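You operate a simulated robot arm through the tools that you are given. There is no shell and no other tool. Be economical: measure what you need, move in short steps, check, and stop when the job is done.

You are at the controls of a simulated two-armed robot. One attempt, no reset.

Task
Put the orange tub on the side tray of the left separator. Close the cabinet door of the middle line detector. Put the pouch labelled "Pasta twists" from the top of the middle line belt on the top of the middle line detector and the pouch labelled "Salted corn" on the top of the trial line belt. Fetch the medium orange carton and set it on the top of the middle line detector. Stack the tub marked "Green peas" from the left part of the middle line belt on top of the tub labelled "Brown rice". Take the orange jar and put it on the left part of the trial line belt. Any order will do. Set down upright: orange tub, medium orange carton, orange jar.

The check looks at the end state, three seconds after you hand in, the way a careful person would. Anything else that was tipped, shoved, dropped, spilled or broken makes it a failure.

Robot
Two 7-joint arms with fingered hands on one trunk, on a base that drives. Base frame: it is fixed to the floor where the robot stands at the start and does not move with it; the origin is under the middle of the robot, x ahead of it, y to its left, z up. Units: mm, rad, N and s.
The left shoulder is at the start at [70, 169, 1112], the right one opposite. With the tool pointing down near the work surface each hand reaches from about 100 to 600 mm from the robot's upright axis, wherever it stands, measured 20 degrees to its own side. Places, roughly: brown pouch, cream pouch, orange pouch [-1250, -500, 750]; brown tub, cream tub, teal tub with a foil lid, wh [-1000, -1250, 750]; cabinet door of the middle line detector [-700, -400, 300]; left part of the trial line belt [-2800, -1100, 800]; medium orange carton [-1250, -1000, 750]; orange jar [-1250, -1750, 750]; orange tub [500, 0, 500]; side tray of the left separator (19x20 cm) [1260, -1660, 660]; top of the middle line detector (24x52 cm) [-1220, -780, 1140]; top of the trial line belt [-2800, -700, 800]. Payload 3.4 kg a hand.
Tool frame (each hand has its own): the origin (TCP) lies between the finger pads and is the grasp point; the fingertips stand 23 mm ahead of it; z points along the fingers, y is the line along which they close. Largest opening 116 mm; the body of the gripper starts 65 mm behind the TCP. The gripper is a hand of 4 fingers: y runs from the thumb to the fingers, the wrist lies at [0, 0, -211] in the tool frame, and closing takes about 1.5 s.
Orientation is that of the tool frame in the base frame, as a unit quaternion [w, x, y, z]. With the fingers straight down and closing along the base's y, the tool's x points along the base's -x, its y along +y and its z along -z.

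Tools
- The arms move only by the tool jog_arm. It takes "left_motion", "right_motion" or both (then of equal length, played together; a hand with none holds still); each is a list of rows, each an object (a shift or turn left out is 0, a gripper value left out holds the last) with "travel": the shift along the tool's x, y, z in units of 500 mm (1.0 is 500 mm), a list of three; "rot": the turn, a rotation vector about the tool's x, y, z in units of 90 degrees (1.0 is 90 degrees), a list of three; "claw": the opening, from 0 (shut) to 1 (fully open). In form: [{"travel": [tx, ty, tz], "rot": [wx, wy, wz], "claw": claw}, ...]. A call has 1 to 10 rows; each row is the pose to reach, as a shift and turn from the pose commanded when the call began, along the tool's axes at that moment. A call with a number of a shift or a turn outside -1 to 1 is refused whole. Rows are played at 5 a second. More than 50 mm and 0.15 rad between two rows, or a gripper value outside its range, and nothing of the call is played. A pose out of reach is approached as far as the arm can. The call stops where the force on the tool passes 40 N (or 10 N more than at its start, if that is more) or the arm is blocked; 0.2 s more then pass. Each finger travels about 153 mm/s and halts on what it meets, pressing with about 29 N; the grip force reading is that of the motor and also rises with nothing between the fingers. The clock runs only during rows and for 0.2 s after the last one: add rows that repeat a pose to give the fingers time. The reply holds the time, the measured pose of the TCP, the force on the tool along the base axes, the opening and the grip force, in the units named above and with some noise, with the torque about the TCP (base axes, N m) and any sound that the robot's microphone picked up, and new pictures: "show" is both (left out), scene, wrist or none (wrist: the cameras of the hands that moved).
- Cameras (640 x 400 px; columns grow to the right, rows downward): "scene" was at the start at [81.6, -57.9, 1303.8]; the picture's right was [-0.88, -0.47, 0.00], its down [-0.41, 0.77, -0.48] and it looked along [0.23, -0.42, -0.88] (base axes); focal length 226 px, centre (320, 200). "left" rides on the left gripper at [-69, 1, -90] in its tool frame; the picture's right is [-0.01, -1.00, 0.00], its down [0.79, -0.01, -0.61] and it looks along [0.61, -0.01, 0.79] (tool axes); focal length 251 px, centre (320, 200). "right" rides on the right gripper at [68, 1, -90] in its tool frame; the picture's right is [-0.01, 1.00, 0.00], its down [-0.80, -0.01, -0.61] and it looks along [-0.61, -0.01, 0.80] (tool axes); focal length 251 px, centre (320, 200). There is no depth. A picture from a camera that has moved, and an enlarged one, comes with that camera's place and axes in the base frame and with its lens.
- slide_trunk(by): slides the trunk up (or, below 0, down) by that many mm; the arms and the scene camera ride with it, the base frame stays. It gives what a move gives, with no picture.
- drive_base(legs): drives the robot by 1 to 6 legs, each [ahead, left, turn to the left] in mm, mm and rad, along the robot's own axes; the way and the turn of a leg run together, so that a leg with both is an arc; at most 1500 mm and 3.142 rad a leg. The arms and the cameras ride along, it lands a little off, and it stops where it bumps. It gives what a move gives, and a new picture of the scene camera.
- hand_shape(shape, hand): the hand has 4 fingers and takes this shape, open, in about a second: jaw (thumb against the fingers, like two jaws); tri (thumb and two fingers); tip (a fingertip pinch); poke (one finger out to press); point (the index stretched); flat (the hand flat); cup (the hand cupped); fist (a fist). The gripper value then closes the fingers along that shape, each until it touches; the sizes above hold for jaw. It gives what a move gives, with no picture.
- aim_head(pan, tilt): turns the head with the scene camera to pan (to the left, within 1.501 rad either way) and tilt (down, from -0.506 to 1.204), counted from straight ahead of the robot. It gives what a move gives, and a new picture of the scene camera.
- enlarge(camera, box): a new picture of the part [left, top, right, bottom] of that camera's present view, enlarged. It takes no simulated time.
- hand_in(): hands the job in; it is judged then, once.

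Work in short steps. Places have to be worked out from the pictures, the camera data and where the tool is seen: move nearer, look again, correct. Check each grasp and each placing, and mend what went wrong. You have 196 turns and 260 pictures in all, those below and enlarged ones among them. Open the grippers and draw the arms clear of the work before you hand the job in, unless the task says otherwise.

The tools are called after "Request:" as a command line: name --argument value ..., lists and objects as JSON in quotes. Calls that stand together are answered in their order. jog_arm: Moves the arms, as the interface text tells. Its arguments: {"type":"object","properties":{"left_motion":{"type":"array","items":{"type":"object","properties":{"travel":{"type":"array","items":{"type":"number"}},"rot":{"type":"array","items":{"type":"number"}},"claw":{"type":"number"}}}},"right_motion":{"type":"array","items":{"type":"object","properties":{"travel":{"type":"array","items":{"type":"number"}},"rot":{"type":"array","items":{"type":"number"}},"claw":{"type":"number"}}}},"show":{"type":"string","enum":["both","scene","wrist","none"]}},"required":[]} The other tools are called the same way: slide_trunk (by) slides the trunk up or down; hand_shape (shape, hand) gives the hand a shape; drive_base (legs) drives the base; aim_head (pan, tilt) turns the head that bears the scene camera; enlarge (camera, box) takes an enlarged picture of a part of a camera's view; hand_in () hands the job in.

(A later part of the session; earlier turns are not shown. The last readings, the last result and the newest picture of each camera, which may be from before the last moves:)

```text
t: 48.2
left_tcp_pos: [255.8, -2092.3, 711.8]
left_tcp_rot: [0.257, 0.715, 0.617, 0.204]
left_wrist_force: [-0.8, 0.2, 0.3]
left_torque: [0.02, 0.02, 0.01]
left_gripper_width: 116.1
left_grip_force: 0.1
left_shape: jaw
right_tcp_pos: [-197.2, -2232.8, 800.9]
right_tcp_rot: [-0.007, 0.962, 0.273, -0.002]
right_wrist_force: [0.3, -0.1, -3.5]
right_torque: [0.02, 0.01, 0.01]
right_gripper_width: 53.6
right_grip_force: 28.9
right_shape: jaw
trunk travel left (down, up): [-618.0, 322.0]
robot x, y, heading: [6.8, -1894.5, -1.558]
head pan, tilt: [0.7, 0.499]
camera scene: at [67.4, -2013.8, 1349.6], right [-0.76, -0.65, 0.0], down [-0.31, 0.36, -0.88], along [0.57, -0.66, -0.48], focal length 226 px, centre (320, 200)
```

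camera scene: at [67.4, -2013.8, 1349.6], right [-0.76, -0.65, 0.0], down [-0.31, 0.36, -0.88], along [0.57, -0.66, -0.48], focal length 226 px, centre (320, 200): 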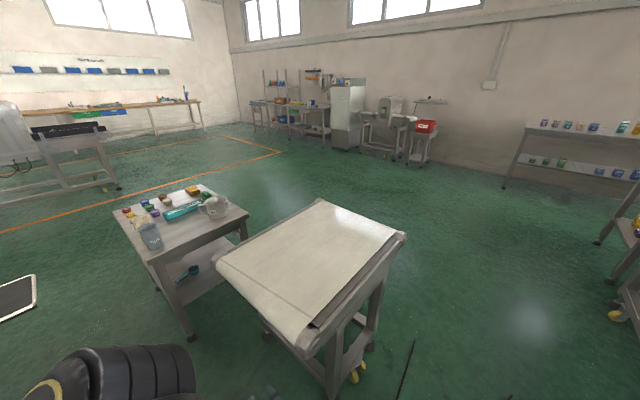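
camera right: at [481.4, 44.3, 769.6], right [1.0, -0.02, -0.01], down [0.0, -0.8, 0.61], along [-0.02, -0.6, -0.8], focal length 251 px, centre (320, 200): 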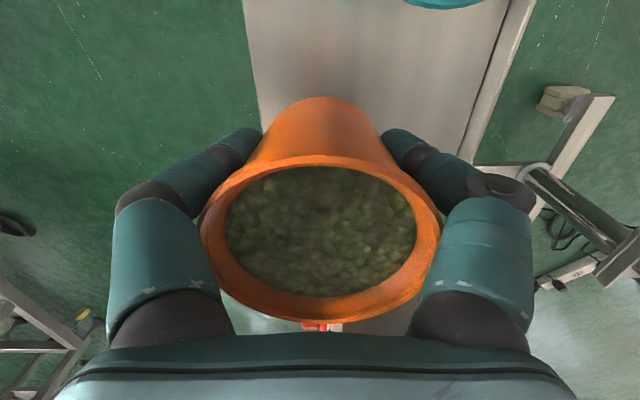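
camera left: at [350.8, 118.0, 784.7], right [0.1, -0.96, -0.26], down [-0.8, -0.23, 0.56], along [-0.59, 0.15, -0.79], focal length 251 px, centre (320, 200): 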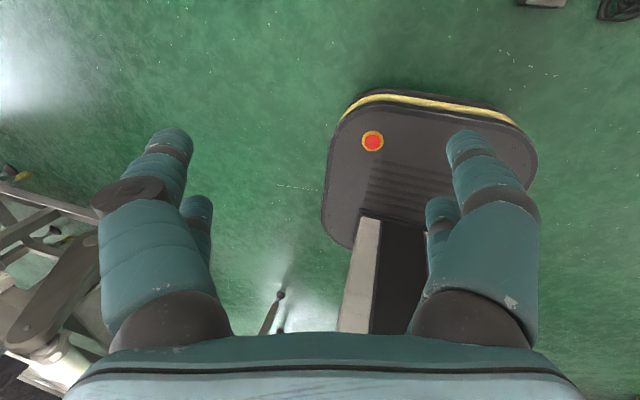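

The white table is near, so I back up before turning left.

Request:
drive_base --legs '[[-350, 0, 0], [0, 0, 1.2], [0, 0, 1.14]]'

Request:
aim_head --pan -0.5 --tilt 0.5

```text
t: 56.2
left_tcp_pos: [-28.3, -1229.7, 712.2]
left_tcp_rot: [-0.087, -0.287, 0.9, 0.318]
left_wrist_force: [0.4, 0.0, 0.9]
left_torque: [-0.01, 0.04, -0.01]
left_gripper_width: 116.3
left_grip_force: 0.1
left_shape: jaw
right_tcp_pos: [386.7, -1461.3, 801.8]
right_tcp_rot: [-0.002, 0.127, 0.992, -0.007]
right_wrist_force: [0.1, 0.9, -3.8]
right_torque: [0.0, 0.01, 0.03]
right_gripper_width: 53.1
right_grip_force: 29.0
right_shape: jaw
trunk travel left (down, up): [-618.0, 322.0]
robot x, y, heading: [-0.4, -1547.1, 0.781]
head pan, tilt: [0.7, 0.499]
camera scene: at [47.4, -1422.2, 1349.6], right [1.0, -0.09, 0.0], down [-0.05, -0.48, -0.88], along [0.08, 0.87, -0.48], focal length 226 px, centre (320, 200)
```

scene: 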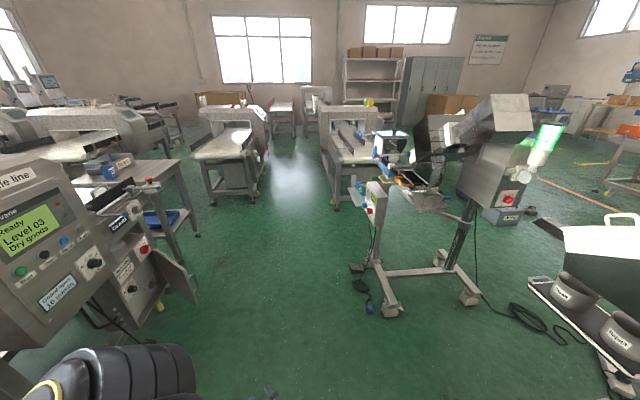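

```text
t: 57.6
left_tcp_pos: [-29.3, -1230.5, 712.0]
left_tcp_rot: [-0.087, -0.286, 0.9, 0.318]
left_wrist_force: [0.3, 0.2, -0.3]
left_torque: [-0.02, -0.01, -0.01]
left_gripper_width: 115.7
left_grip_force: 0.0
left_shape: jaw
right_tcp_pos: [386.4, -1460.7, 802.3]
right_tcp_rot: [-0.002, 0.126, 0.992, -0.008]
right_wrist_force: [-0.2, -0.2, -2.9]
right_torque: [0.03, 0.03, 0.01]
right_gripper_width: 53.2
right_grip_force: 29.2
right_shape: jaw
trunk travel left (down, up): [-618.0, 322.0]
robot x, y, heading: [3.1, -1549.2, 0.779]
head pan, tilt: [-0.499, 0.499]
camera scene: at [126.3, -1487.8, 1349.6], right [0.27, -0.96, 0.0], down [-0.46, -0.13, -0.88], along [0.84, 0.24, -0.48], focal length 226 px, centre (320, 200)
```

scene: 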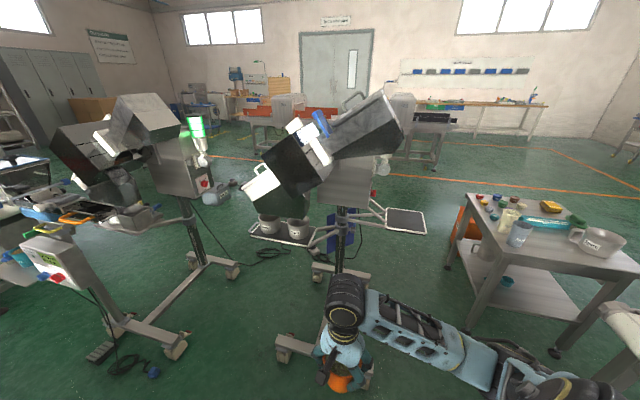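

Now the empty framed side tray is clearly visible near (1240,-1655). I drive toward (820,-1950) in steps.

Request:
drive_base --legs '[[190, -540, 0]]'

```text
t: 60.9
left_tcp_pos: [483.8, -1480.0, 712.0]
left_tcp_rot: [-0.086, -0.285, 0.9, 0.318]
left_wrist_force: [0.7, 0.4, -0.2]
left_torque: [-0.02, -0.01, -0.01]
left_gripper_width: 116.1
left_grip_force: 0.1
left_shape: jaw
right_tcp_pos: [896.8, -1713.3, 801.6]
right_tcp_rot: [-0.002, 0.128, 0.992, -0.007]
right_wrist_force: [0.9, -0.9, -3.3]
right_torque: [-0.01, 0.02, -0.02]
right_gripper_width: 53.1
right_grip_force: 28.9
right_shape: jaw
trunk travel left (down, up): [-618.0, 322.0]
robot x, y, heading: [511.7, -1795.0, 0.771]
head pan, tilt: [-0.499, 0.499]
camera scene: at [636.6, -1738.3, 1349.5], right [0.27, -0.96, 0.0], down [-0.46, -0.13, -0.88], along [0.84, 0.24, -0.48], focal length 226 px, centre (320, 200)
```

scene: 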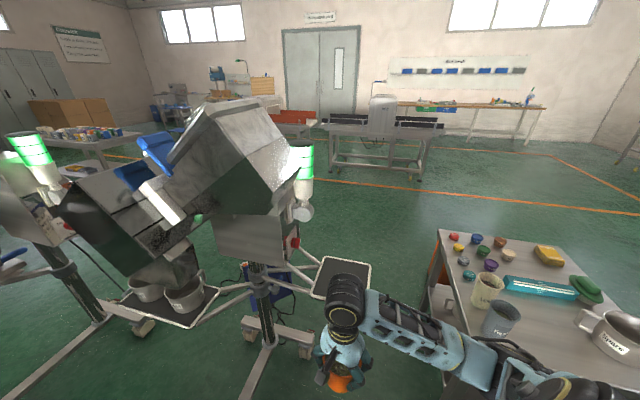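

Tray at about (1250,-1650). Continue to about (800,-1930), keeping the heading.

Request:
drive_base --legs '[[112, -298, 0]]'

Request:
aim_head --pan -0.35 --tilt 0.95

```text
t: 63.0
left_tcp_pos: [771.5, -1615.5, 711.5]
left_tcp_rot: [-0.086, -0.283, 0.901, 0.318]
left_wrist_force: [0.4, -0.7, -0.3]
left_torque: [0.01, -0.01, 0.03]
left_gripper_width: 116.2
left_grip_force: 0.0
left_shape: jaw
right_tcp_pos: [1185.7, -1846.6, 801.7]
right_tcp_rot: [-0.002, 0.129, 0.992, -0.006]
right_wrist_force: [0.8, 0.2, -3.5]
right_torque: [-0.02, 0.01, 0.01]
right_gripper_width: 53.0
right_grip_force: 29.6
right_shape: jaw
trunk travel left (down, up): [-618.0, 322.0]
robot x, y, heading: [800.2, -1931.7, 0.771]
head pan, tilt: [-0.499, 0.499]
camera scene: at [925.2, -1873.7, 1349.5], right [0.27, -0.96, 0.0], down [-0.46, -0.13, -0.88], along [0.85, 0.24, -0.48], focal length 226 px, centre (320, 200)
```

scene: 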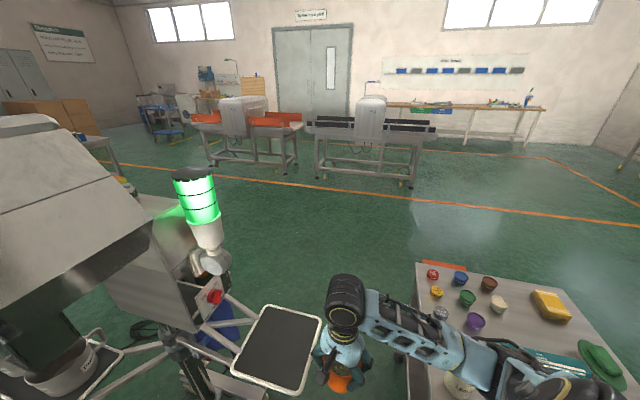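

```text
t: 63.9
left_tcp_pos: [772.0, -1614.3, 711.7]
left_tcp_rot: [-0.086, -0.283, 0.901, 0.318]
left_wrist_force: [0.2, 1.1, -0.7]
left_torque: [0.02, -0.01, -0.02]
left_gripper_width: 115.7
left_grip_force: 0.1
left_shape: jaw
right_tcp_pos: [1185.3, -1847.5, 802.7]
right_tcp_rot: [-0.002, 0.129, 0.992, -0.006]
right_wrist_force: [-0.6, -0.2, -2.5]
right_torque: [-0.03, 0.01, 0.01]
right_gripper_width: 53.0
right_grip_force: 28.5
right_shape: jaw
trunk travel left (down, up): [-618.0, 322.0]
robot x, y, heading: [800.0, -1932.9, 0.773]
head pan, tilt: [-0.351, 0.949]
camera scene: at [903.5, -1868.3, 1312.1], right [0.41, -0.91, 0.0], down [-0.74, -0.33, -0.58], along [0.53, 0.24, -0.81], focal length 226 px, centre (320, 200)
```

scene: 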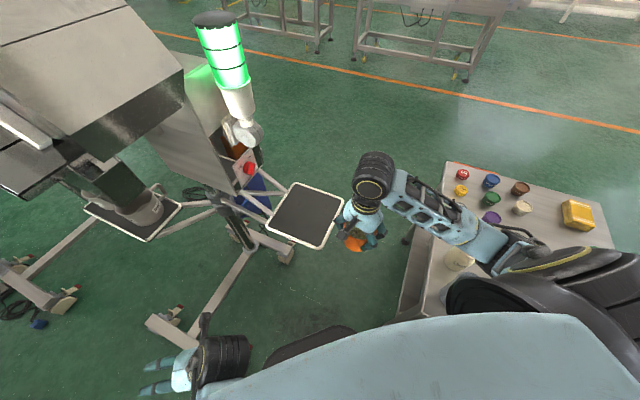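

Tray centre (1258,-1658). Move the held tub over it at the present height.

Request:
jog_arm --right_motion '[{"travel": [-0.008, 0.08, 0]}, {"travel": [-0.016, 0.16, 0]}, {"travel": [-0.024, 0.24, 0]}, {"travel": [-0.034, 0.32, 0]}, {"travel": [-0.044, 0.404, 0]}]' --show "both"

```text
t: 65.1
left_tcp_pos: [770.1, -1612.9, 711.8]
left_tcp_rot: [-0.086, -0.283, 0.901, 0.317]
left_wrist_force: [0.3, -0.6, 0.0]
left_torque: [-0.02, 0.0, 0.03]
left_gripper_width: 116.1
left_grip_force: 0.3
left_shape: jaw
right_tcp_pos: [1258.5, -1656.2, 798.2]
right_tcp_rot: [-0.002, 0.128, 0.992, -0.007]
right_wrist_force: [0.2, 0.1, -3.2]
right_torque: [-0.01, 0.03, -0.01]
right_gripper_width: 52.8
right_grip_force: 29.4
right_shape: jaw
trunk travel left (down, up): [-618.0, 322.0]
robot x, y, heading: [799.3, -1933.9, 0.767]
head pan, tilt: [-0.351, 0.949]
camera scene: at [903.6, -1866.4, 1312.0], right [0.41, -0.91, 0.0], down [-0.74, -0.33, -0.58], along [0.53, 0.24, -0.81], focal length 226 px, centre (320, 200)
camera right: at [1192.7, -1635.5, 888.8], right [0.26, 0.96, -0.02], down [0.77, -0.2, 0.61], along [0.58, -0.17, -0.8], focal length 251 px, centre (320, 200)
```

scene: 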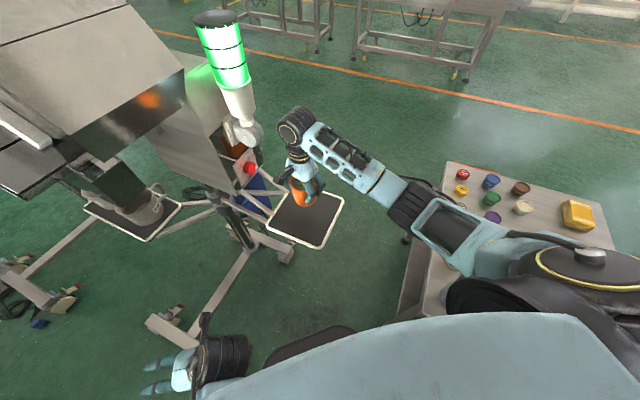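
right: 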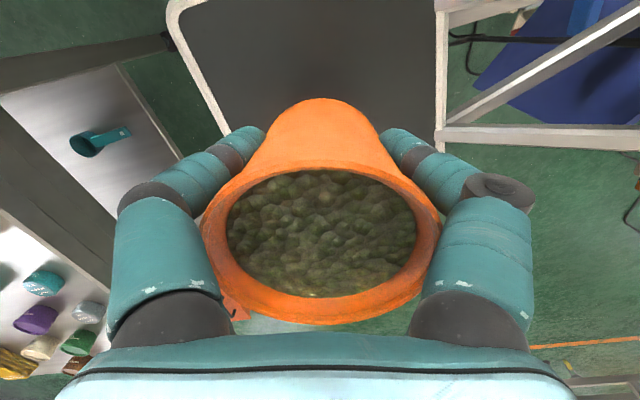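

Aligned over the tray. Lower in small steps, watching force.

Request:
jog_arm --right_motion '[{"travel": [0, 0, 0.02]}, {"travel": [0, 0, 0.04]}, {"travel": [0, 0, 0.05]}]' --show "wrist"

```text
t: 65.9
left_tcp_pos: [771.7, -1614.5, 712.3]
left_tcp_rot: [-0.085, -0.284, 0.9, 0.319]
left_wrist_force: [0.1, 0.3, 0.2]
left_torque: [-0.01, -0.02, -0.03]
left_gripper_width: 115.7
left_grip_force: 0.1
left_shape: jaw
right_tcp_pos: [1259.2, -1658.1, 774.2]
right_tcp_rot: [-0.002, 0.129, 0.992, -0.007]
right_wrist_force: [-0.6, -0.3, -2.8]
right_torque: [-0.02, -0.01, 0.0]
right_gripper_width: 52.5
right_grip_force: 29.4
right_shape: jaw
trunk travel left (down, up): [-618.0, 322.0]
robot x, y, heading: [798.3, -1933.5, 0.775]
head pan, tilt: [-0.351, 0.949]
camera right: at [1192.9, -1637.9, 864.1], right [0.26, 0.96, -0.01], down [0.77, -0.2, 0.61], along [0.58, -0.17, -0.8], focal length 251 px, centre (320, 200)
```

right: 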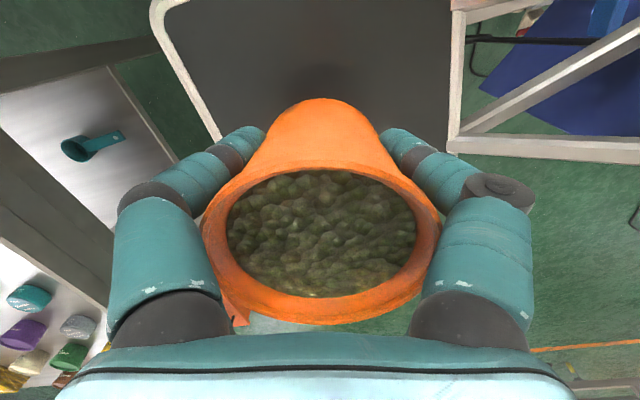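

Tray spans x 1158–1373, y −1750…−1562; centred. Continue lowering until contact.

Request:
jog_arm --right_motion '[{"travel": [0, 0.0, 0.01]}, {"travel": [0, 0, 0.018]}, {"travel": [0, 0, 0.024]}]' --show "none"

Request:
enlarge --camera "scene" --box '[240, 130, 370, 260]'

```text
t: 66.7
left_tcp_pos: [771.1, -1614.6, 711.9]
left_tcp_rot: [-0.086, -0.284, 0.9, 0.319]
left_wrist_force: [-0.4, -0.2, -1.0]
left_torque: [-0.02, 0.02, 0.0]
left_gripper_width: 116.0
left_grip_force: 0.0
left_shape: jaw
right_tcp_pos: [1257.6, -1657.5, 761.1]
right_tcp_rot: [-0.002, 0.129, 0.992, -0.007]
right_wrist_force: [0.1, -0.3, -2.8]
right_torque: [0.03, 0.01, 0.03]
right_gripper_width: 52.6
right_grip_force: 29.0
right_shape: jaw
trunk travel left (down, up): [-618.0, 322.0]
robot x, y, heading: [794.0, -1933.6, 0.774]
head pan, tilt: [-0.351, 0.949]
```

```text
3.08 times, centred on (305, 195) of scene
camera zoom: at [903.6, -1868.0, 1312.0], right [0.41, -0.91, 0.0], down [-0.74, -0.33, -0.58], along [0.53, 0.24, -0.81], focal length 694 px, centre (366, 215)
```

zoom: 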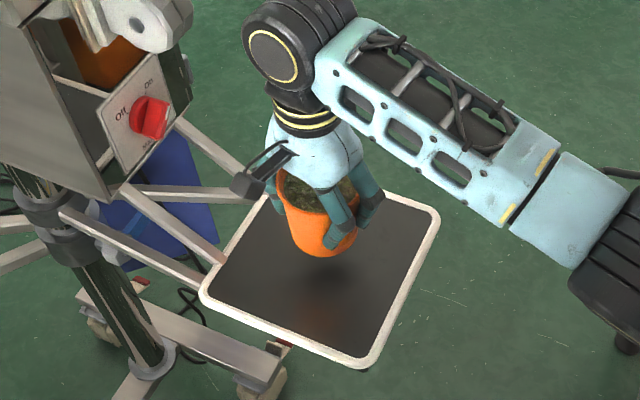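

Very near. Lower further in 5 mm rows.

Request:
jog_arm --right_motion '[{"travel": [0, 0.0, 0.01]}, {"travel": [0, 0, 0.02]}, {"travel": [0, 0, 0.026]}, {"travel": [0, 0, 0.026]}]' --show "none"

Request:
enlarge --camera "scene" --box '[270, 150, 370, 250]'

```text
t: 67.7
left_tcp_pos: [771.6, -1613.6, 712.8]
left_tcp_rot: [-0.086, -0.283, 0.901, 0.318]
left_wrist_force: [-0.3, 0.0, 0.2]
left_torque: [-0.01, 0.0, 0.01]
left_gripper_width: 116.0
left_grip_force: 0.0
left_shape: jaw
right_tcp_pos: [1258.1, -1658.7, 750.2]
right_tcp_rot: [-0.002, 0.13, 0.992, -0.008]
right_wrist_force: [-0.6, 0.1, -3.0]
right_torque: [-0.03, 0.04, 0.03]
right_gripper_width: 52.9
right_grip_force: 28.8
right_shape: jaw
trunk travel left (down, up): [-618.0, 322.0]
robot x, y, heading: [800.3, -1932.3, 0.775]
head pan, tilt: [-0.351, 0.949]
```

```text
4.00 times, centred on (320, 200) of scene
camera zoom: at [903.6, -1868.0, 1312.0], right [0.41, -0.91, 0.0], down [-0.74, -0.33, -0.58], along [0.53, 0.24, -0.81], focal length 902 px, centre (320, 200)
```

zoom: 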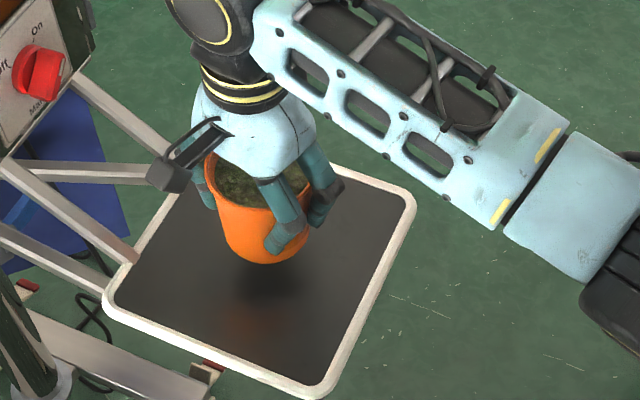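

Shadow shows ~15 mm gap left. Go 10 mm, then 6 mm at a time.

Request:
jog_arm --right_motion '[{"travel": [0, 0.0, 0.01]}, {"travel": [0, 0, 0.02]}, {"travel": [0, 0, 0.02]}]' --show "none"

Request:
jog_arm --right_motion '[{"travel": [0, 0.0, 0.006]}, {"travel": [0, 0, 0.012]}, {"travel": [0, 0, 0.012]}]' --show "none"

```text
t: 68.5
left_tcp_pos: [770.7, -1615.4, 712.0]
left_tcp_rot: [-0.084, -0.283, 0.901, 0.319]
left_wrist_force: [0.1, 0.3, -0.4]
left_torque: [0.02, 0.0, 0.01]
left_gripper_width: 115.9
left_grip_force: 0.1
left_shape: jaw
right_tcp_pos: [1257.3, -1657.3, 739.7]
right_tcp_rot: [-0.001, 0.129, 0.992, -0.007]
right_wrist_force: [0.1, 1.1, -2.8]
right_torque: [0.03, 0.0, 0.0]
right_gripper_width: 52.7
right_grip_force: 29.1
right_shape: jaw
trunk travel left (down, up): [-618.0, 322.0]
robot x, y, heading: [797.9, -1931.5, 0.772]
head pan, tilt: [-0.351, 0.949]
```

```text
t: 69.3
left_tcp_pos: [771.8, -1615.0, 712.3]
left_tcp_rot: [-0.086, -0.283, 0.9, 0.319]
left_wrist_force: [0.5, 0.4, -0.2]
left_torque: [0.0, -0.03, 0.0]
left_gripper_width: 116.0
left_grip_force: 0.1
left_shape: jaw
right_tcp_pos: [1257.2, -1658.3, 732.3]
right_tcp_rot: [-0.003, 0.128, 0.992, -0.007]
right_wrist_force: [-1.1, 0.0, -2.7]
right_torque: [-0.01, -0.02, 0.02]
right_gripper_width: 52.7
right_grip_force: 29.6
right_shape: jaw
trunk travel left (down, up): [-618.0, 322.0]
robot x, y, heading: [801.6, -1929.8, 0.772]
head pan, tilt: [-0.351, 0.949]
```

Still no contact; continue two more small steps.

Request:
jog_arm --right_motion '[{"travel": [0, 0.0, 0.006]}, {"travel": [0, 0, 0.012]}, {"travel": [0, 0, 0.012]}]' --show "none"

Request:
enlarge --camera "scene" --box '[270, 150, 370, 250]'

```text
t: 70.1
left_tcp_pos: [771.1, -1615.3, 711.3]
left_tcp_rot: [-0.086, -0.283, 0.9, 0.319]
left_wrist_force: [-0.5, -0.2, 0.2]
left_torque: [0.02, 0.01, 0.0]
left_gripper_width: 115.9
left_grip_force: 0.0
left_shape: jaw
right_tcp_pos: [1256.6, -1658.8, 726.8]
right_tcp_rot: [-0.002, 0.129, 0.992, -0.006]
right_wrist_force: [0.1, 0.6, -3.2]
right_torque: [0.03, 0.03, -0.03]
right_gripper_width: 52.6
right_grip_force: 28.3
right_shape: jaw
trunk travel left (down, up): [-618.0, 322.0]
robot x, y, heading: [798.9, -1935.2, 0.772]
head pan, tilt: [-0.351, 0.949]
```

```text
4.00 times, centred on (320, 200) of scene
camera zoom: at [903.6, -1868.0, 1312.0], right [0.41, -0.91, 0.0], down [-0.74, -0.33, -0.58], along [0.53, 0.24, -0.81], focal length 902 px, centre (320, 200)
```

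zoom: 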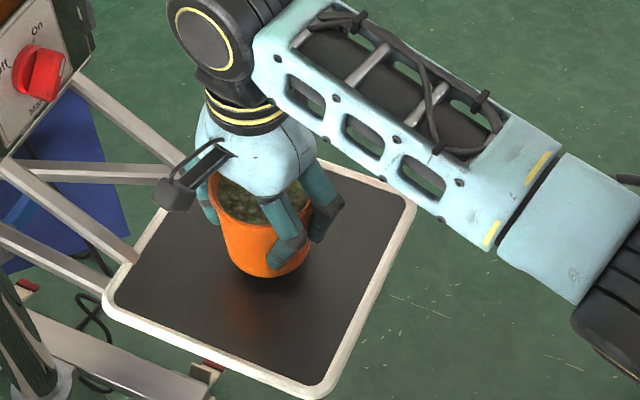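

Nearly touching now (shadow almost merged). A bit further.

Request:
jog_arm --right_motion '[{"travel": [0, 0.0, 0.006]}, {"travel": [0, 0, 0.01]}, {"travel": [0, 0, 0.01]}]' --show "none"

Request:
jog_arm --right_motion '[{"travel": [0, 0.0, 0.005]}, {"travel": [0, 0, 0.008]}, {"travel": [0, 0, 0.008]}]' --show "none"

```text
t: 70.9
left_tcp_pos: [771.1, -1615.2, 712.2]
left_tcp_rot: [-0.086, -0.284, 0.901, 0.318]
left_wrist_force: [0.6, -1.2, 1.2]
left_torque: [-0.02, -0.01, -0.02]
left_gripper_width: 115.9
left_grip_force: 0.0
left_shape: jaw
right_tcp_pos: [1257.0, -1658.2, 721.5]
right_tcp_rot: [-0.001, 0.128, 0.992, -0.007]
right_wrist_force: [0.0, 0.6, -2.9]
right_torque: [0.01, 0.0, 0.01]
right_gripper_width: 52.8
right_grip_force: 29.1
right_shape: jaw
trunk travel left (down, up): [-618.0, 322.0]
robot x, y, heading: [801.2, -1934.4, 0.772]
head pan, tilt: [-0.351, 0.949]
```

```text
t: 71.7
left_tcp_pos: [770.8, -1613.4, 711.4]
left_tcp_rot: [-0.086, -0.284, 0.901, 0.318]
left_wrist_force: [-0.2, -0.6, -0.2]
left_torque: [-0.01, 0.02, -0.04]
left_gripper_width: 115.6
left_grip_force: 0.0
left_shape: jaw
right_tcp_pos: [1257.6, -1658.6, 718.1]
right_tcp_rot: [-0.001, 0.128, 0.992, -0.006]
right_wrist_force: [1.0, -0.3, -3.8]
right_torque: [-0.01, 0.01, 0.0]
right_gripper_width: 52.7
right_grip_force: 28.4
right_shape: jaw
trunk travel left (down, up): [-618.0, 322.0]
robot x, y, heading: [803.3, -1934.7, 0.777]
head pan, tilt: [-0.351, 0.949]
```

Request:
jog_arm --right_motion '[{"travel": [0, 0.0, 0.004]}, {"travel": [0, 0, 0.008]}, {"travel": [0, 0, 0.008]}]' --show "none"

Request:
enlarge --camera "scene" --box '[270, 150, 370, 250]'

```text
t: 72.5
left_tcp_pos: [771.6, -1614.6, 711.5]
left_tcp_rot: [-0.085, -0.283, 0.901, 0.319]
left_wrist_force: [-0.5, 1.1, 0.8]
left_torque: [-0.02, 0.03, 0.02]
left_gripper_width: 116.0
left_grip_force: 0.1
left_shape: jaw
right_tcp_pos: [1257.3, -1658.2, 712.7]
right_tcp_rot: [-0.002, 0.129, 0.992, -0.006]
right_wrist_force: [0.3, 0.0, -3.2]
right_torque: [-0.03, 0.02, -0.02]
right_gripper_width: 52.9
right_grip_force: 29.2
right_shape: jaw
trunk travel left (down, up): [-618.0, 322.0]
robot x, y, heading: [799.5, -1936.0, 0.771]
head pan, tilt: [-0.351, 0.949]
```

```text
4.00 times, centred on (320, 200) of scene
camera zoom: at [903.6, -1868.0, 1312.0], right [0.41, -0.91, 0.0], down [-0.74, -0.33, -0.58], along [0.53, 0.24, -0.81], focal length 902 px, centre (320, 200)
```

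zoom: 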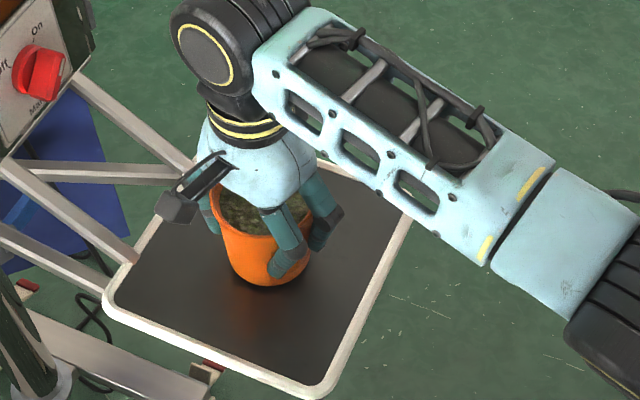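

Still hanging weight. Two more steps.

Request:
jog_arm --right_motion '[{"travel": [0, 0.0, 0.005]}, {"travel": [0, 0, 0.01]}, {"travel": [0, 0, 0.01]}]' --show "none"

Request:
jog_arm --right_motion '[{"travel": [0, 0.0, 0.004]}, {"travel": [0, 0, 0.008]}, {"travel": [0, 0, 0.008]}]' --show "none"

```text
t: 73.3
left_tcp_pos: [771.1, -1614.7, 711.3]
left_tcp_rot: [-0.086, -0.283, 0.9, 0.319]
left_wrist_force: [-0.1, 0.7, -0.1]
left_torque: [0.01, -0.02, 0.01]
left_gripper_width: 116.2
left_grip_force: 0.1
left_shape: jaw
right_tcp_pos: [1257.4, -1658.5, 708.0]
right_tcp_rot: [-0.001, 0.129, 0.992, -0.007]
right_wrist_force: [0.2, 0.0, -2.8]
right_torque: [0.01, -0.01, 0.01]
right_gripper_width: 52.5
right_grip_force: 28.8
right_shape: jaw
trunk travel left (down, up): [-618.0, 322.0]
robot x, y, heading: [802.6, -1934.9, 0.771]
head pan, tilt: [-0.351, 0.949]
```

```text
t: 74.1
left_tcp_pos: [770.5, -1615.6, 713.0]
left_tcp_rot: [-0.085, -0.283, 0.901, 0.318]
left_wrist_force: [0.6, -0.3, 0.0]
left_torque: [-0.02, 0.02, -0.01]
left_gripper_width: 115.9
left_grip_force: 0.1
left_shape: jaw
right_tcp_pos: [1256.3, -1660.0, 706.7]
right_tcp_rot: [0.0, 0.129, 0.992, -0.005]
right_wrist_force: [3.8, 0.8, 16.7]
right_torque: [0.0, -0.13, 0.05]
right_gripper_width: 52.4
right_grip_force: 29.4
right_shape: jaw
trunk travel left (down, up): [-618.0, 322.0]
robot x, y, heading: [799.2, -1932.6, 0.774]
head pan, tilt: [-0.351, 0.949]
```

Contact. Ease up 2 mm and open the fingers.

Request:
jog_arm --right_motion '[{"travel": [0, 0, -0.005]}, {"travel": [0, 0, -0.005], "claw": 0.5}, {"travel": [0, 0, -0.005], "claw": 0.7}, {"travel": [0, 0, -0.005], "claw": 1.0}, {"travel": [0, 0, -0.005], "claw": 1.0}, {"travel": [0, 0, -0.005], "claw": 1.0}]' --show "wrist"

```text
t: 75.5
left_tcp_pos: [771.6, -1615.0, 711.6]
left_tcp_rot: [-0.086, -0.283, 0.901, 0.318]
left_wrist_force: [-0.3, 0.4, -0.3]
left_torque: [0.03, 0.01, -0.01]
left_gripper_width: 116.2
left_grip_force: 0.0
left_shape: jaw
right_tcp_pos: [1256.7, -1659.6, 707.8]
right_tcp_rot: [-0.002, 0.129, 0.992, -0.007]
right_wrist_force: [1.0, -0.4, -0.3]
right_torque: [-0.03, 0.0, 0.02]
right_gripper_width: 115.9
right_grip_force: 0.1
right_shape: jaw
trunk travel left (down, up): [-618.0, 322.0]
robot x, y, heading: [797.9, -1934.0, 0.772]
head pan, tilt: [-0.351, 0.949]
camera right: at [1191.4, -1639.0, 797.5], right [0.26, 0.96, -0.01], down [0.77, -0.2, 0.61], along [0.58, -0.17, -0.8], focal length 251 px, centre (320, 200)
```

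right: 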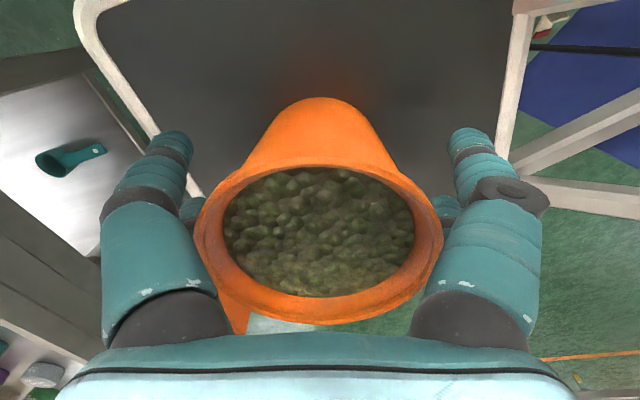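

Released. Rise straight up carefully, watching that the rim doesn't catch.

Request:
jog_arm --right_motion '[{"travel": [0, 0, -0.03]}, {"travel": [0, 0, -0.08]}, {"travel": [0, 0, -0.15]}, {"travel": [0, 0, -0.22]}, {"travel": [0, 0, -0.27]}]' --show "both"

```text
t: 76.7
left_tcp_pos: [771.1, -1614.6, 711.5]
left_tcp_rot: [-0.086, -0.283, 0.901, 0.318]
left_wrist_force: [-0.1, -1.0, 0.7]
left_torque: [-0.02, 0.02, -0.03]
left_gripper_width: 116.3
left_grip_force: 0.0
left_shape: jaw
right_tcp_pos: [1257.2, -1657.2, 841.8]
right_tcp_rot: [-0.002, 0.129, 0.992, -0.007]
right_wrist_force: [-0.6, -0.5, -0.1]
right_torque: [-0.02, 0.0, -0.02]
right_gripper_width: 115.7
right_grip_force: 0.1
right_shape: jaw
trunk travel left (down, up): [-618.0, 322.0]
robot x, y, heading: [799.9, -1934.7, 0.773]
head pan, tilt: [-0.351, 0.949]
camera scene: at [903.5, -1868.6, 1312.1], right [0.41, -0.91, 0.0], down [-0.74, -0.33, -0.58], along [0.53, 0.24, -0.81], focal length 226 px, centre (320, 200)
camera right: at [1192.1, -1637.5, 932.6], right [0.26, 0.96, -0.01], down [0.77, -0.2, 0.61], along [0.58, -0.17, -0.8], focal length 251 px, centre (320, 200)
```

scene: 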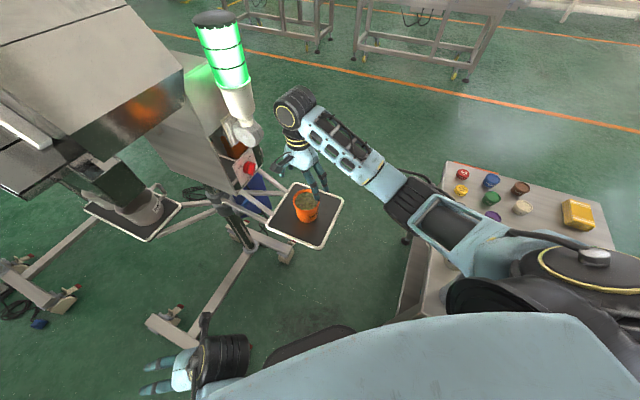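
right: 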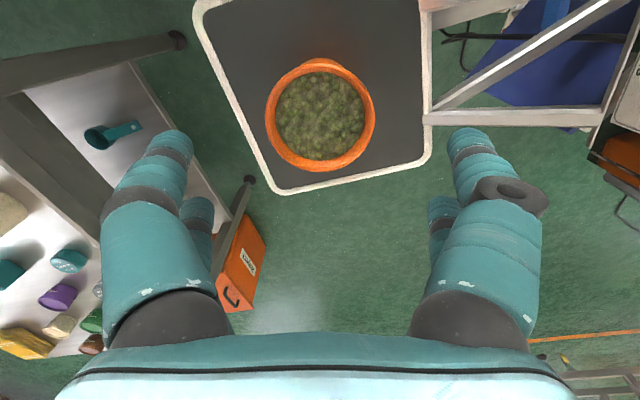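

Orange tub stands upright on the tray. Retract the hand and drive back out, then look at the middle line.

Request:
jog_arm --right_motion '[{"travel": [0.01, -0.09, 0]}, {"travel": [0.02, -0.18, 0]}, {"travel": [0.03, -0.27, 0]}, {"travel": [0.04, -0.36, 0]}, {"travel": [0.044, -0.42, 0]}]' --show "none"

Request:
drive_base --legs '[[-112, 298, 0], [-190, 540, 0], [0, 0, 1.5], [0, 0, 0.87]]'

Request:
aim_head --pan -0.3 --tilt 0.35

```text
t: 77.9
left_tcp_pos: [771.3, -1614.9, 711.9]
left_tcp_rot: [-0.085, -0.283, 0.9, 0.319]
left_wrist_force: [0.4, -0.3, -0.6]
left_torque: [0.01, 0.0, 0.02]
left_gripper_width: 116.1
left_grip_force: 0.1
left_shape: jaw
right_tcp_pos: [1182.3, -1854.9, 845.2]
right_tcp_rot: [-0.002, 0.129, 0.992, -0.006]
right_wrist_force: [0.4, -0.5, 0.1]
right_torque: [0.0, 0.06, 0.02]
right_gripper_width: 115.9
right_grip_force: 0.0
right_shape: jaw
trunk travel left (down, up): [-618.0, 322.0]
robot x, y, heading: [799.2, -1935.5, 0.775]
head pan, tilt: [-0.351, 0.949]
```

```text
t: 88.8
left_tcp_pos: [-197.2, -1794.4, 712.5]
left_tcp_rot: [0.327, 0.941, -0.072, -0.039]
left_wrist_force: [0.8, -0.8, 0.1]
left_torque: [-0.01, 0.01, 0.02]
left_gripper_width: 115.9
left_grip_force: 0.1
left_shape: jaw
right_tcp_pos: [-328.8, -1337.2, 844.2]
right_tcp_rot: [-0.005, 0.872, -0.489, 0.005]
right_wrist_force: [-0.3, 0.1, 0.0]
right_torque: [-0.02, -0.01, 0.02]
right_gripper_width: 115.9
right_grip_force: 0.1
right_shape: jaw
trunk travel left (down, up): [-618.0, 322.0]
robot x, y, heading: [2.0, -1543.7, -3.131]
head pan, tilt: [-0.351, 0.949]
camera scene: at [-115.8, -1522.1, 1312.1], right [0.34, 0.94, 0.0], down [0.77, -0.27, -0.58], along [-0.55, 0.2, -0.81], focal length 226 px, centre (320, 200)
```

scene: 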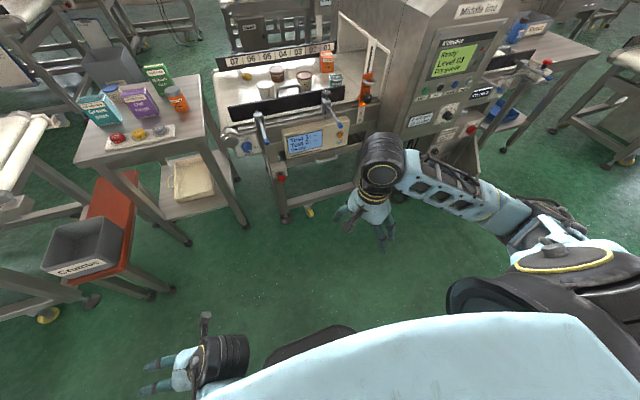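

```text
t: 89.8
left_tcp_pos: [-197.7, -1795.4, 711.0]
left_tcp_rot: [0.328, 0.941, -0.074, -0.039]
left_wrist_force: [0.6, 0.8, -0.2]
left_torque: [0.0, -0.03, 0.0]
left_gripper_width: 116.1
left_grip_force: 0.0
left_shape: jaw
right_tcp_pos: [-329.1, -1336.6, 844.7]
right_tcp_rot: [-0.005, 0.872, -0.489, 0.004]
right_wrist_force: [0.0, 0.4, 0.2]
right_torque: [-0.03, 0.0, 0.03]
right_gripper_width: 116.0
right_grip_force: 0.0
right_shape: jaw
trunk travel left (down, up): [-618.0, 322.0]
robot x, y, heading: [3.0, -1548.5, -3.14]
head pan, tilt: [-0.3, 0.351]
camera scene: at [-136.5, -1519.6, 1363.2], right [0.29, 0.96, 0.0], down [0.33, -0.1, -0.94], along [-0.9, 0.27, -0.34], focal length 226 px, centre (320, 200)
```

scene: 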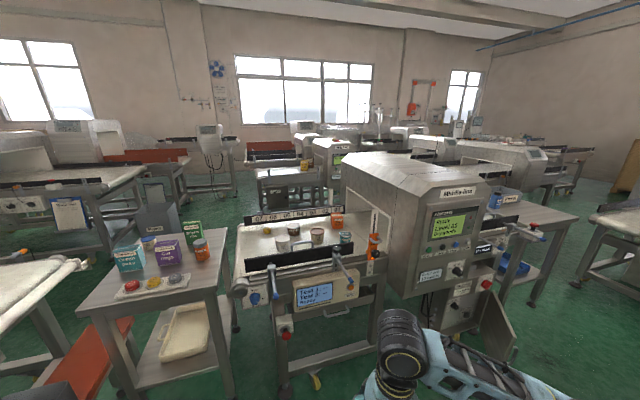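

Enlarge the belt area and the side table, and the detector front with the cabinet door.

Request:
enlarge --camera "scene" --box '[90, 190, 390, 310]'

Request:
enlarge --camera "scene" --box '[370, 160, 600, 390]'

```text
2.13 times, centred on (240, 250) of scene
camera zoom: at [-136.5, -1519.6, 1363.2], right [0.29, 0.96, 0.0], down [0.33, -0.1, -0.94], along [-0.9, 0.27, -0.34], focal length 481 px, centre (491, 93)
```

zoom: 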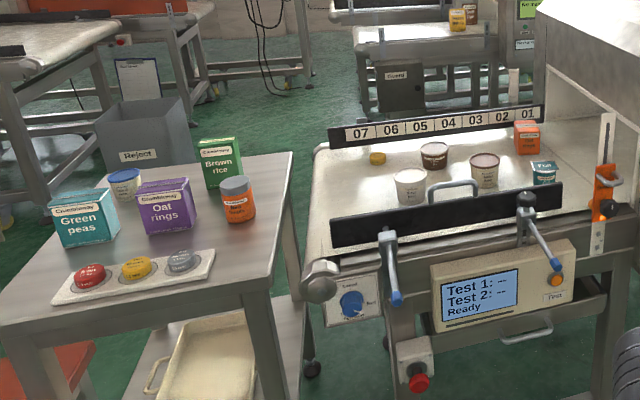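

```text
1.74 times, centred on (485, 275) of scene
camera zoom: at [-136.5, -1519.6, 1363.2], right [0.29, 0.96, 0.0], down [0.33, -0.1, -0.94], along [-0.9, 0.27, -0.34], focal length 392 px, centre (33, 70)
```

zoom: 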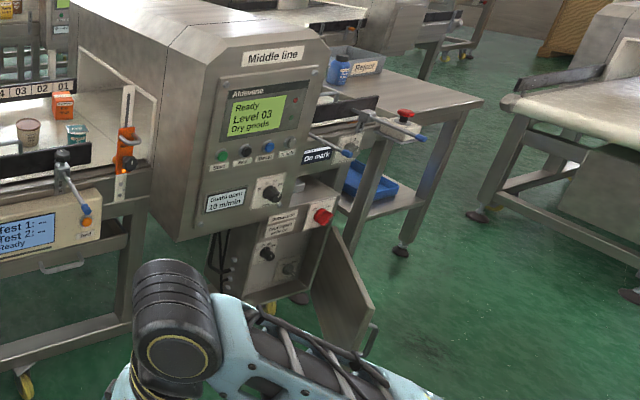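

Tubs, carton, jar and the open door are identified. I drive nearer to the left part of the middle line belt, facing it.

Request:
drive_base --legs '[[380, -230, 0]]'

Request:
aim_head --pan 0.05 --tilt 0.6

```text
t: 92.5
left_tcp_pos: [-578.7, -1568.0, 711.5]
left_tcp_rot: [0.327, 0.941, -0.071, -0.039]
left_wrist_force: [-0.2, -0.9, -0.2]
left_torque: [0.03, -0.01, 0.04]
left_gripper_width: 116.2
left_grip_force: 0.0
left_shape: jaw
right_tcp_pos: [-711.4, -1110.1, 844.5]
right_tcp_rot: [-0.005, 0.873, -0.488, 0.004]
right_wrist_force: [-0.2, 0.2, -0.1]
right_torque: [0.04, -0.01, 0.01]
right_gripper_width: 115.9
right_grip_force: 0.1
right_shape: jaw
trunk travel left (down, up): [-618.0, 322.0]
robot x, y, heading: [-381.8, -1317.1, -3.132]
head pan, tilt: [-0.3, 0.351]
camera scene: at [-519.9, -1292.7, 1363.2], right [0.29, 0.96, 0.0], down [0.33, -0.1, -0.94], along [-0.9, 0.27, -0.34], focal length 226 px, centre (320, 200)
```

scene: 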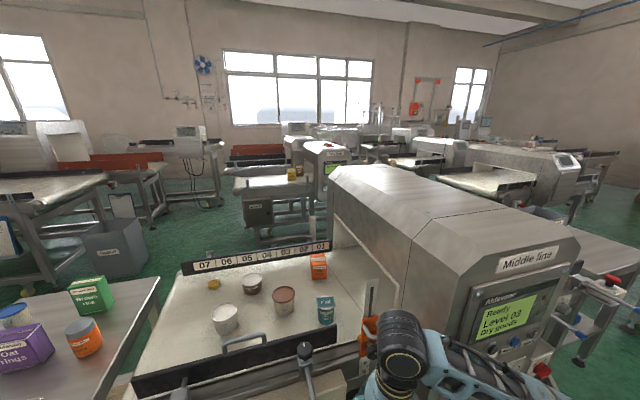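

```text
t: 93.4
left_tcp_pos: [-580.4, -1568.0, 712.1]
left_tcp_rot: [0.328, 0.941, -0.072, -0.039]
left_wrist_force: [-0.4, 0.5, 0.4]
left_torque: [-0.06, 0.0, -0.01]
left_gripper_width: 115.9
left_grip_force: 0.1
left_shape: jaw
right_tcp_pos: [-711.7, -1110.9, 844.6]
right_tcp_rot: [-0.006, 0.873, -0.488, 0.004]
right_wrist_force: [-1.2, 0.0, -0.4]
right_torque: [0.02, -0.02, -0.01]
right_gripper_width: 115.7
right_grip_force: 0.0
right_shape: jaw
trunk travel left (down, up): [-618.0, 322.0]
robot x, y, heading: [-382.6, -1321.4, -3.129]
head pan, tilt: [0.051, 0.6]
camera scene: at [-518.4, -1324.8, 1340.6], right [-0.06, 1.0, 0.0], down [0.56, 0.03, -0.83], along [-0.82, -0.05, -0.56], focal length 226 px, centre (320, 200)
```

scene: 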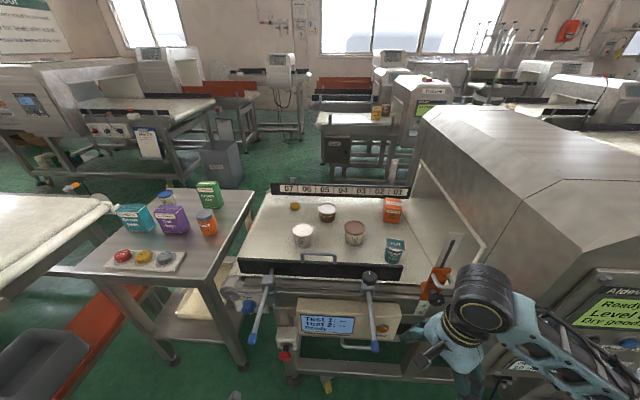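

Request:
enlarge --camera "scene" --box '[250, 180, 430, 290]'

Request:
enlarge --camera "scene" --box '[80, 170, 260, 280]'

```text
3.56 times, centred on (340, 235) of scene
camera zoom: at [-518.4, -1324.8, 1340.6], right [-0.06, 1.0, 0.0], down [0.56, 0.03, -0.83], along [-0.82, -0.05, -0.56], focal length 802 px, centre (249, 76)
```

zoom: 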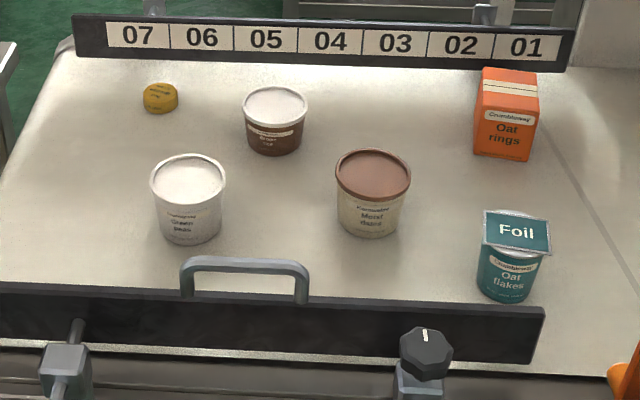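

```text
3.56 times, centred on (170, 225) of scene
camera zoom: at [-518.4, -1324.8, 1340.6], right [-0.06, 1.0, 0.0], down [0.56, 0.03, -0.83], along [-0.82, -0.05, -0.56], focal length 802 px, centre (853, 111)
```

zoom: 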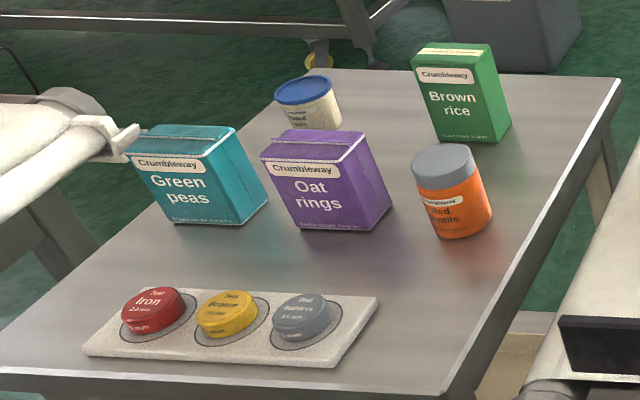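

White tub reads "Green peas", brown tub "Brown rice". Estimates: peas (-1099,-1422), rice (-1236,-1339), belt z≈750. I raise the right hand, align it (closing along x), and tuck the left further before driving nearer.

Request:
jog_arm --right_motion '[{"travel": [0, 0, -0.05], "rot": [0, 0, 0.08]}, {"travel": [0, 0, -0.1], "rot": [0, 0, 0.16]}, {"travel": [0, 0, -0.15], "rot": [0, 0, 0.25]}, {"travel": [0, 0, -0.2], "rot": [0, 0, 0.35]}]' --left_motion '[{"travel": [0.03, -0.01, -0.02]}, {"travel": [0.06, -0.02, -0.05]}, {"travel": [0.09, -0.03, -0.08]}, {"travel": [0.12, -0.04, -0.1]}]' --show "none"

Request:
drive_base --legs '[[240, 240, 0]]'

Request:
aim_head --pan -0.2 --tilt 0.9

```text
refused: row 4 steps farther than a row can; nothing moved
```

```text
t: 95.2
left_tcp_pos: [-757.2, -1750.7, 713.1]
left_tcp_rot: [0.329, 0.941, -0.072, -0.042]
left_wrist_force: [-0.1, -0.4, 0.2]
left_torque: [-0.02, 0.01, 0.01]
left_gripper_width: 116.1
left_grip_force: 0.0
left_shape: jaw
right_tcp_pos: [-884.9, -1290.1, 845.4]
right_tcp_rot: [-0.015, 0.872, -0.489, 0.006]
right_wrist_force: [17.2, 3.8, 0.9]
right_torque: [-0.03, -0.03, -0.07]
right_gripper_width: 115.6
right_grip_force: 0.1
right_shape: jaw
trunk travel left (down, up): [-618.0, 322.0]
robot x, y, heading: [-561.3, -1497.4, -3.134]
head pan, tilt: [0.051, 0.6]
stopped in leg 1: the force on the tool passed its limit at 70 N (the readings are from after the stop); the commanded pose is now the measured one
camera scene: at [-694.3, -1506.1, 1341.0], right [-0.06, 1.0, 0.0], down [0.56, 0.03, -0.83], along [-0.83, -0.05, -0.56], focal length 226 px, centre (320, 200)
```

scene: 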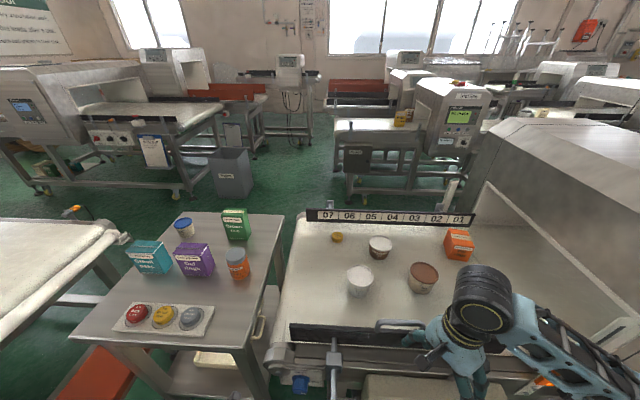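

```text
t: 96.0
left_tcp_pos: [-758.5, -1751.6, 713.4]
left_tcp_rot: [0.328, 0.941, -0.073, -0.042]
left_wrist_force: [0.1, 0.5, -0.4]
left_torque: [0.01, 0.05, -0.01]
left_gripper_width: 115.8
left_grip_force: 0.0
left_shape: jaw
right_tcp_pos: [-886.3, -1289.9, 845.5]
right_tcp_rot: [-0.013, 0.872, -0.489, 0.007]
right_wrist_force: [18.7, 7.1, -3.7]
right_torque: [-0.03, -0.24, -0.18]
right_gripper_width: 115.4
right_grip_force: 0.0
right_shape: jaw
trunk travel left (down, up): [-618.0, 322.0]
robot x, y, heading: [-559.8, -1502.4, -3.133]
head pan, tilt: [-0.201, 0.901]
camera scene: at [-680.8, -1486.6, 1316.1], right [0.19, 0.98, 0.0], down [0.77, -0.15, -0.62], along [-0.61, 0.12, -0.78], focal length 226 px, centre (320, 200)
```

scene: 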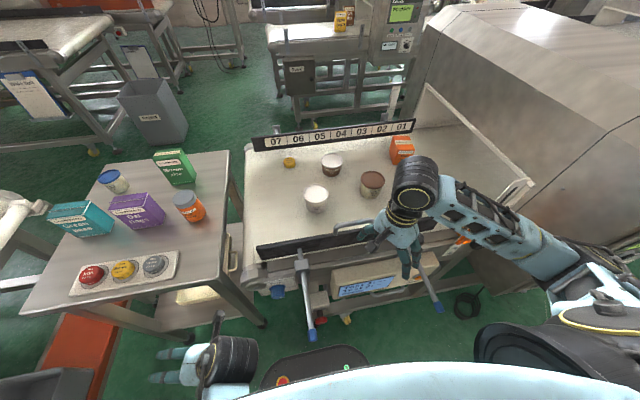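

My jog was refused for step size and the hand touched the rail. Back off and then raise the hand.

Request:
drive_base --legs '[[-60, 0, 0]]'

Request:
jog_arm --right_motion '[{"travel": [0, 0, -0.05], "rot": [0, 0, 0.08]}, {"travel": [0, 0, -0.1], "rot": [0, 0, 0.16]}, {"travel": [0, 0, -0.15], "rot": [0, 0, 0.24]}, {"travel": [0, 0, -0.2], "rot": [0, 0, 0.3]}, {"travel": [0, 0, -0.24], "rot": [0, 0, 0.35]}]' --show "both"

```text
t: 97.0
left_tcp_pos: [-700.2, -1751.6, 712.8]
left_tcp_rot: [0.328, 0.941, -0.071, -0.039]
left_wrist_force: [-0.2, 0.1, 0.2]
left_torque: [0.01, 0.03, 0.04]
left_gripper_width: 116.1
left_grip_force: 0.1
left_shape: jaw
right_tcp_pos: [-828.0, -1290.7, 844.8]
right_tcp_rot: [-0.013, 0.872, -0.489, 0.007]
right_wrist_force: [0.6, -0.4, 0.0]
right_torque: [0.0, 0.02, 0.04]
right_gripper_width: 116.0
right_grip_force: 0.2
right_shape: jaw
trunk travel left (down, up): [-618.0, 322.0]
robot x, y, heading: [-499.7, -1500.5, -3.134]
head pan, tilt: [-0.201, 0.901]
camera scene: at [-624.0, -1487.7, 1315.8], right [0.19, 0.98, 0.0], down [0.77, -0.15, -0.62], along [-0.61, 0.12, -0.78], focal length 226 px, centre (320, 200)
```

scene: 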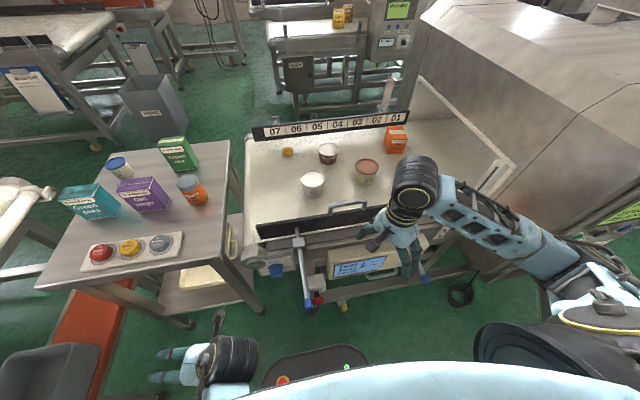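

```text
t: 98.2
left_tcp_pos: [-701.1, -1752.6, 711.3]
left_tcp_rot: [0.327, 0.941, -0.072, -0.038]
left_wrist_force: [0.3, -0.4, -0.3]
left_torque: [0.0, -0.05, 0.03]
left_gripper_width: 116.2
left_grip_force: 0.0
left_shape: jaw
right_tcp_pos: [-831.8, -1293.4, 965.0]
right_tcp_rot: [0.016, -0.707, 0.707, -0.003]
right_wrist_force: [-0.6, 0.5, -0.2]
right_torque: [-0.01, -0.01, 0.01]
right_gripper_width: 115.6
right_grip_force: 0.0
right_shape: jaw
trunk travel left (down, up): [-618.0, 322.0]
robot x, y, heading: [-497.6, -1502.3, -3.131]
head pan, tilt: [-0.201, 0.901]
camera scene: at [-624.9, -1488.0, 1315.7], right [0.19, 0.98, 0.0], down [0.77, -0.15, -0.62], along [-0.61, 0.12, -0.78], focal length 226 px, centre (320, 200)
camera right: at [-834.8, -1362.3, 1053.2], right [-1.0, 0.01, -0.03], down [-0.01, 0.78, 0.62], along [0.03, 0.62, -0.78], focal length 251 px, centre (320, 200)
```

scene: 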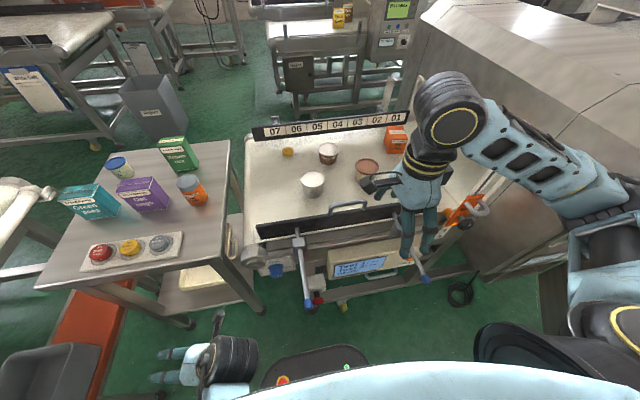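
right: 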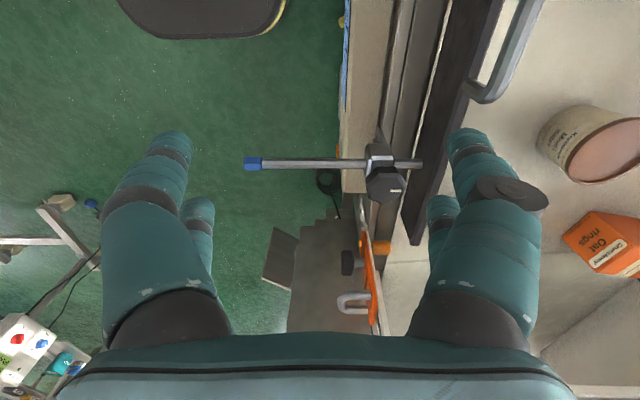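

Pull the left hand back (toward the robot) for clearance with the side table.

Request:
jog_arm --left_motion '[{"travel": [0.06, 0, 0]}, {"travel": [0.12, 0, 0]}, {"travel": [0.18, 0, -0.02]}, {"travel": [0.22, 0, -0.04]}]' --show "none"

```text
t: 99.2
left_tcp_pos: [-589.4, -1756.4, 724.1]
left_tcp_rot: [0.329, 0.941, -0.072, -0.04]
left_wrist_force: [-0.3, 0.5, 0.3]
left_torque: [-0.03, -0.02, 0.04]
left_gripper_width: 116.0
left_grip_force: 0.1
left_shape: jaw
right_tcp_pos: [-832.8, -1292.7, 963.8]
right_tcp_rot: [0.015, -0.707, 0.708, -0.003]
right_wrist_force: [0.7, 0.4, 0.2]
right_torque: [0.05, 0.01, -0.01]
right_gripper_width: 115.9
right_grip_force: 0.1
right_shape: jaw
trunk travel left (down, up): [-618.0, 322.0]
robot x, y, heading: [-499.4, -1498.8, -3.133]
head pan, tilt: [-0.201, 0.901]
```

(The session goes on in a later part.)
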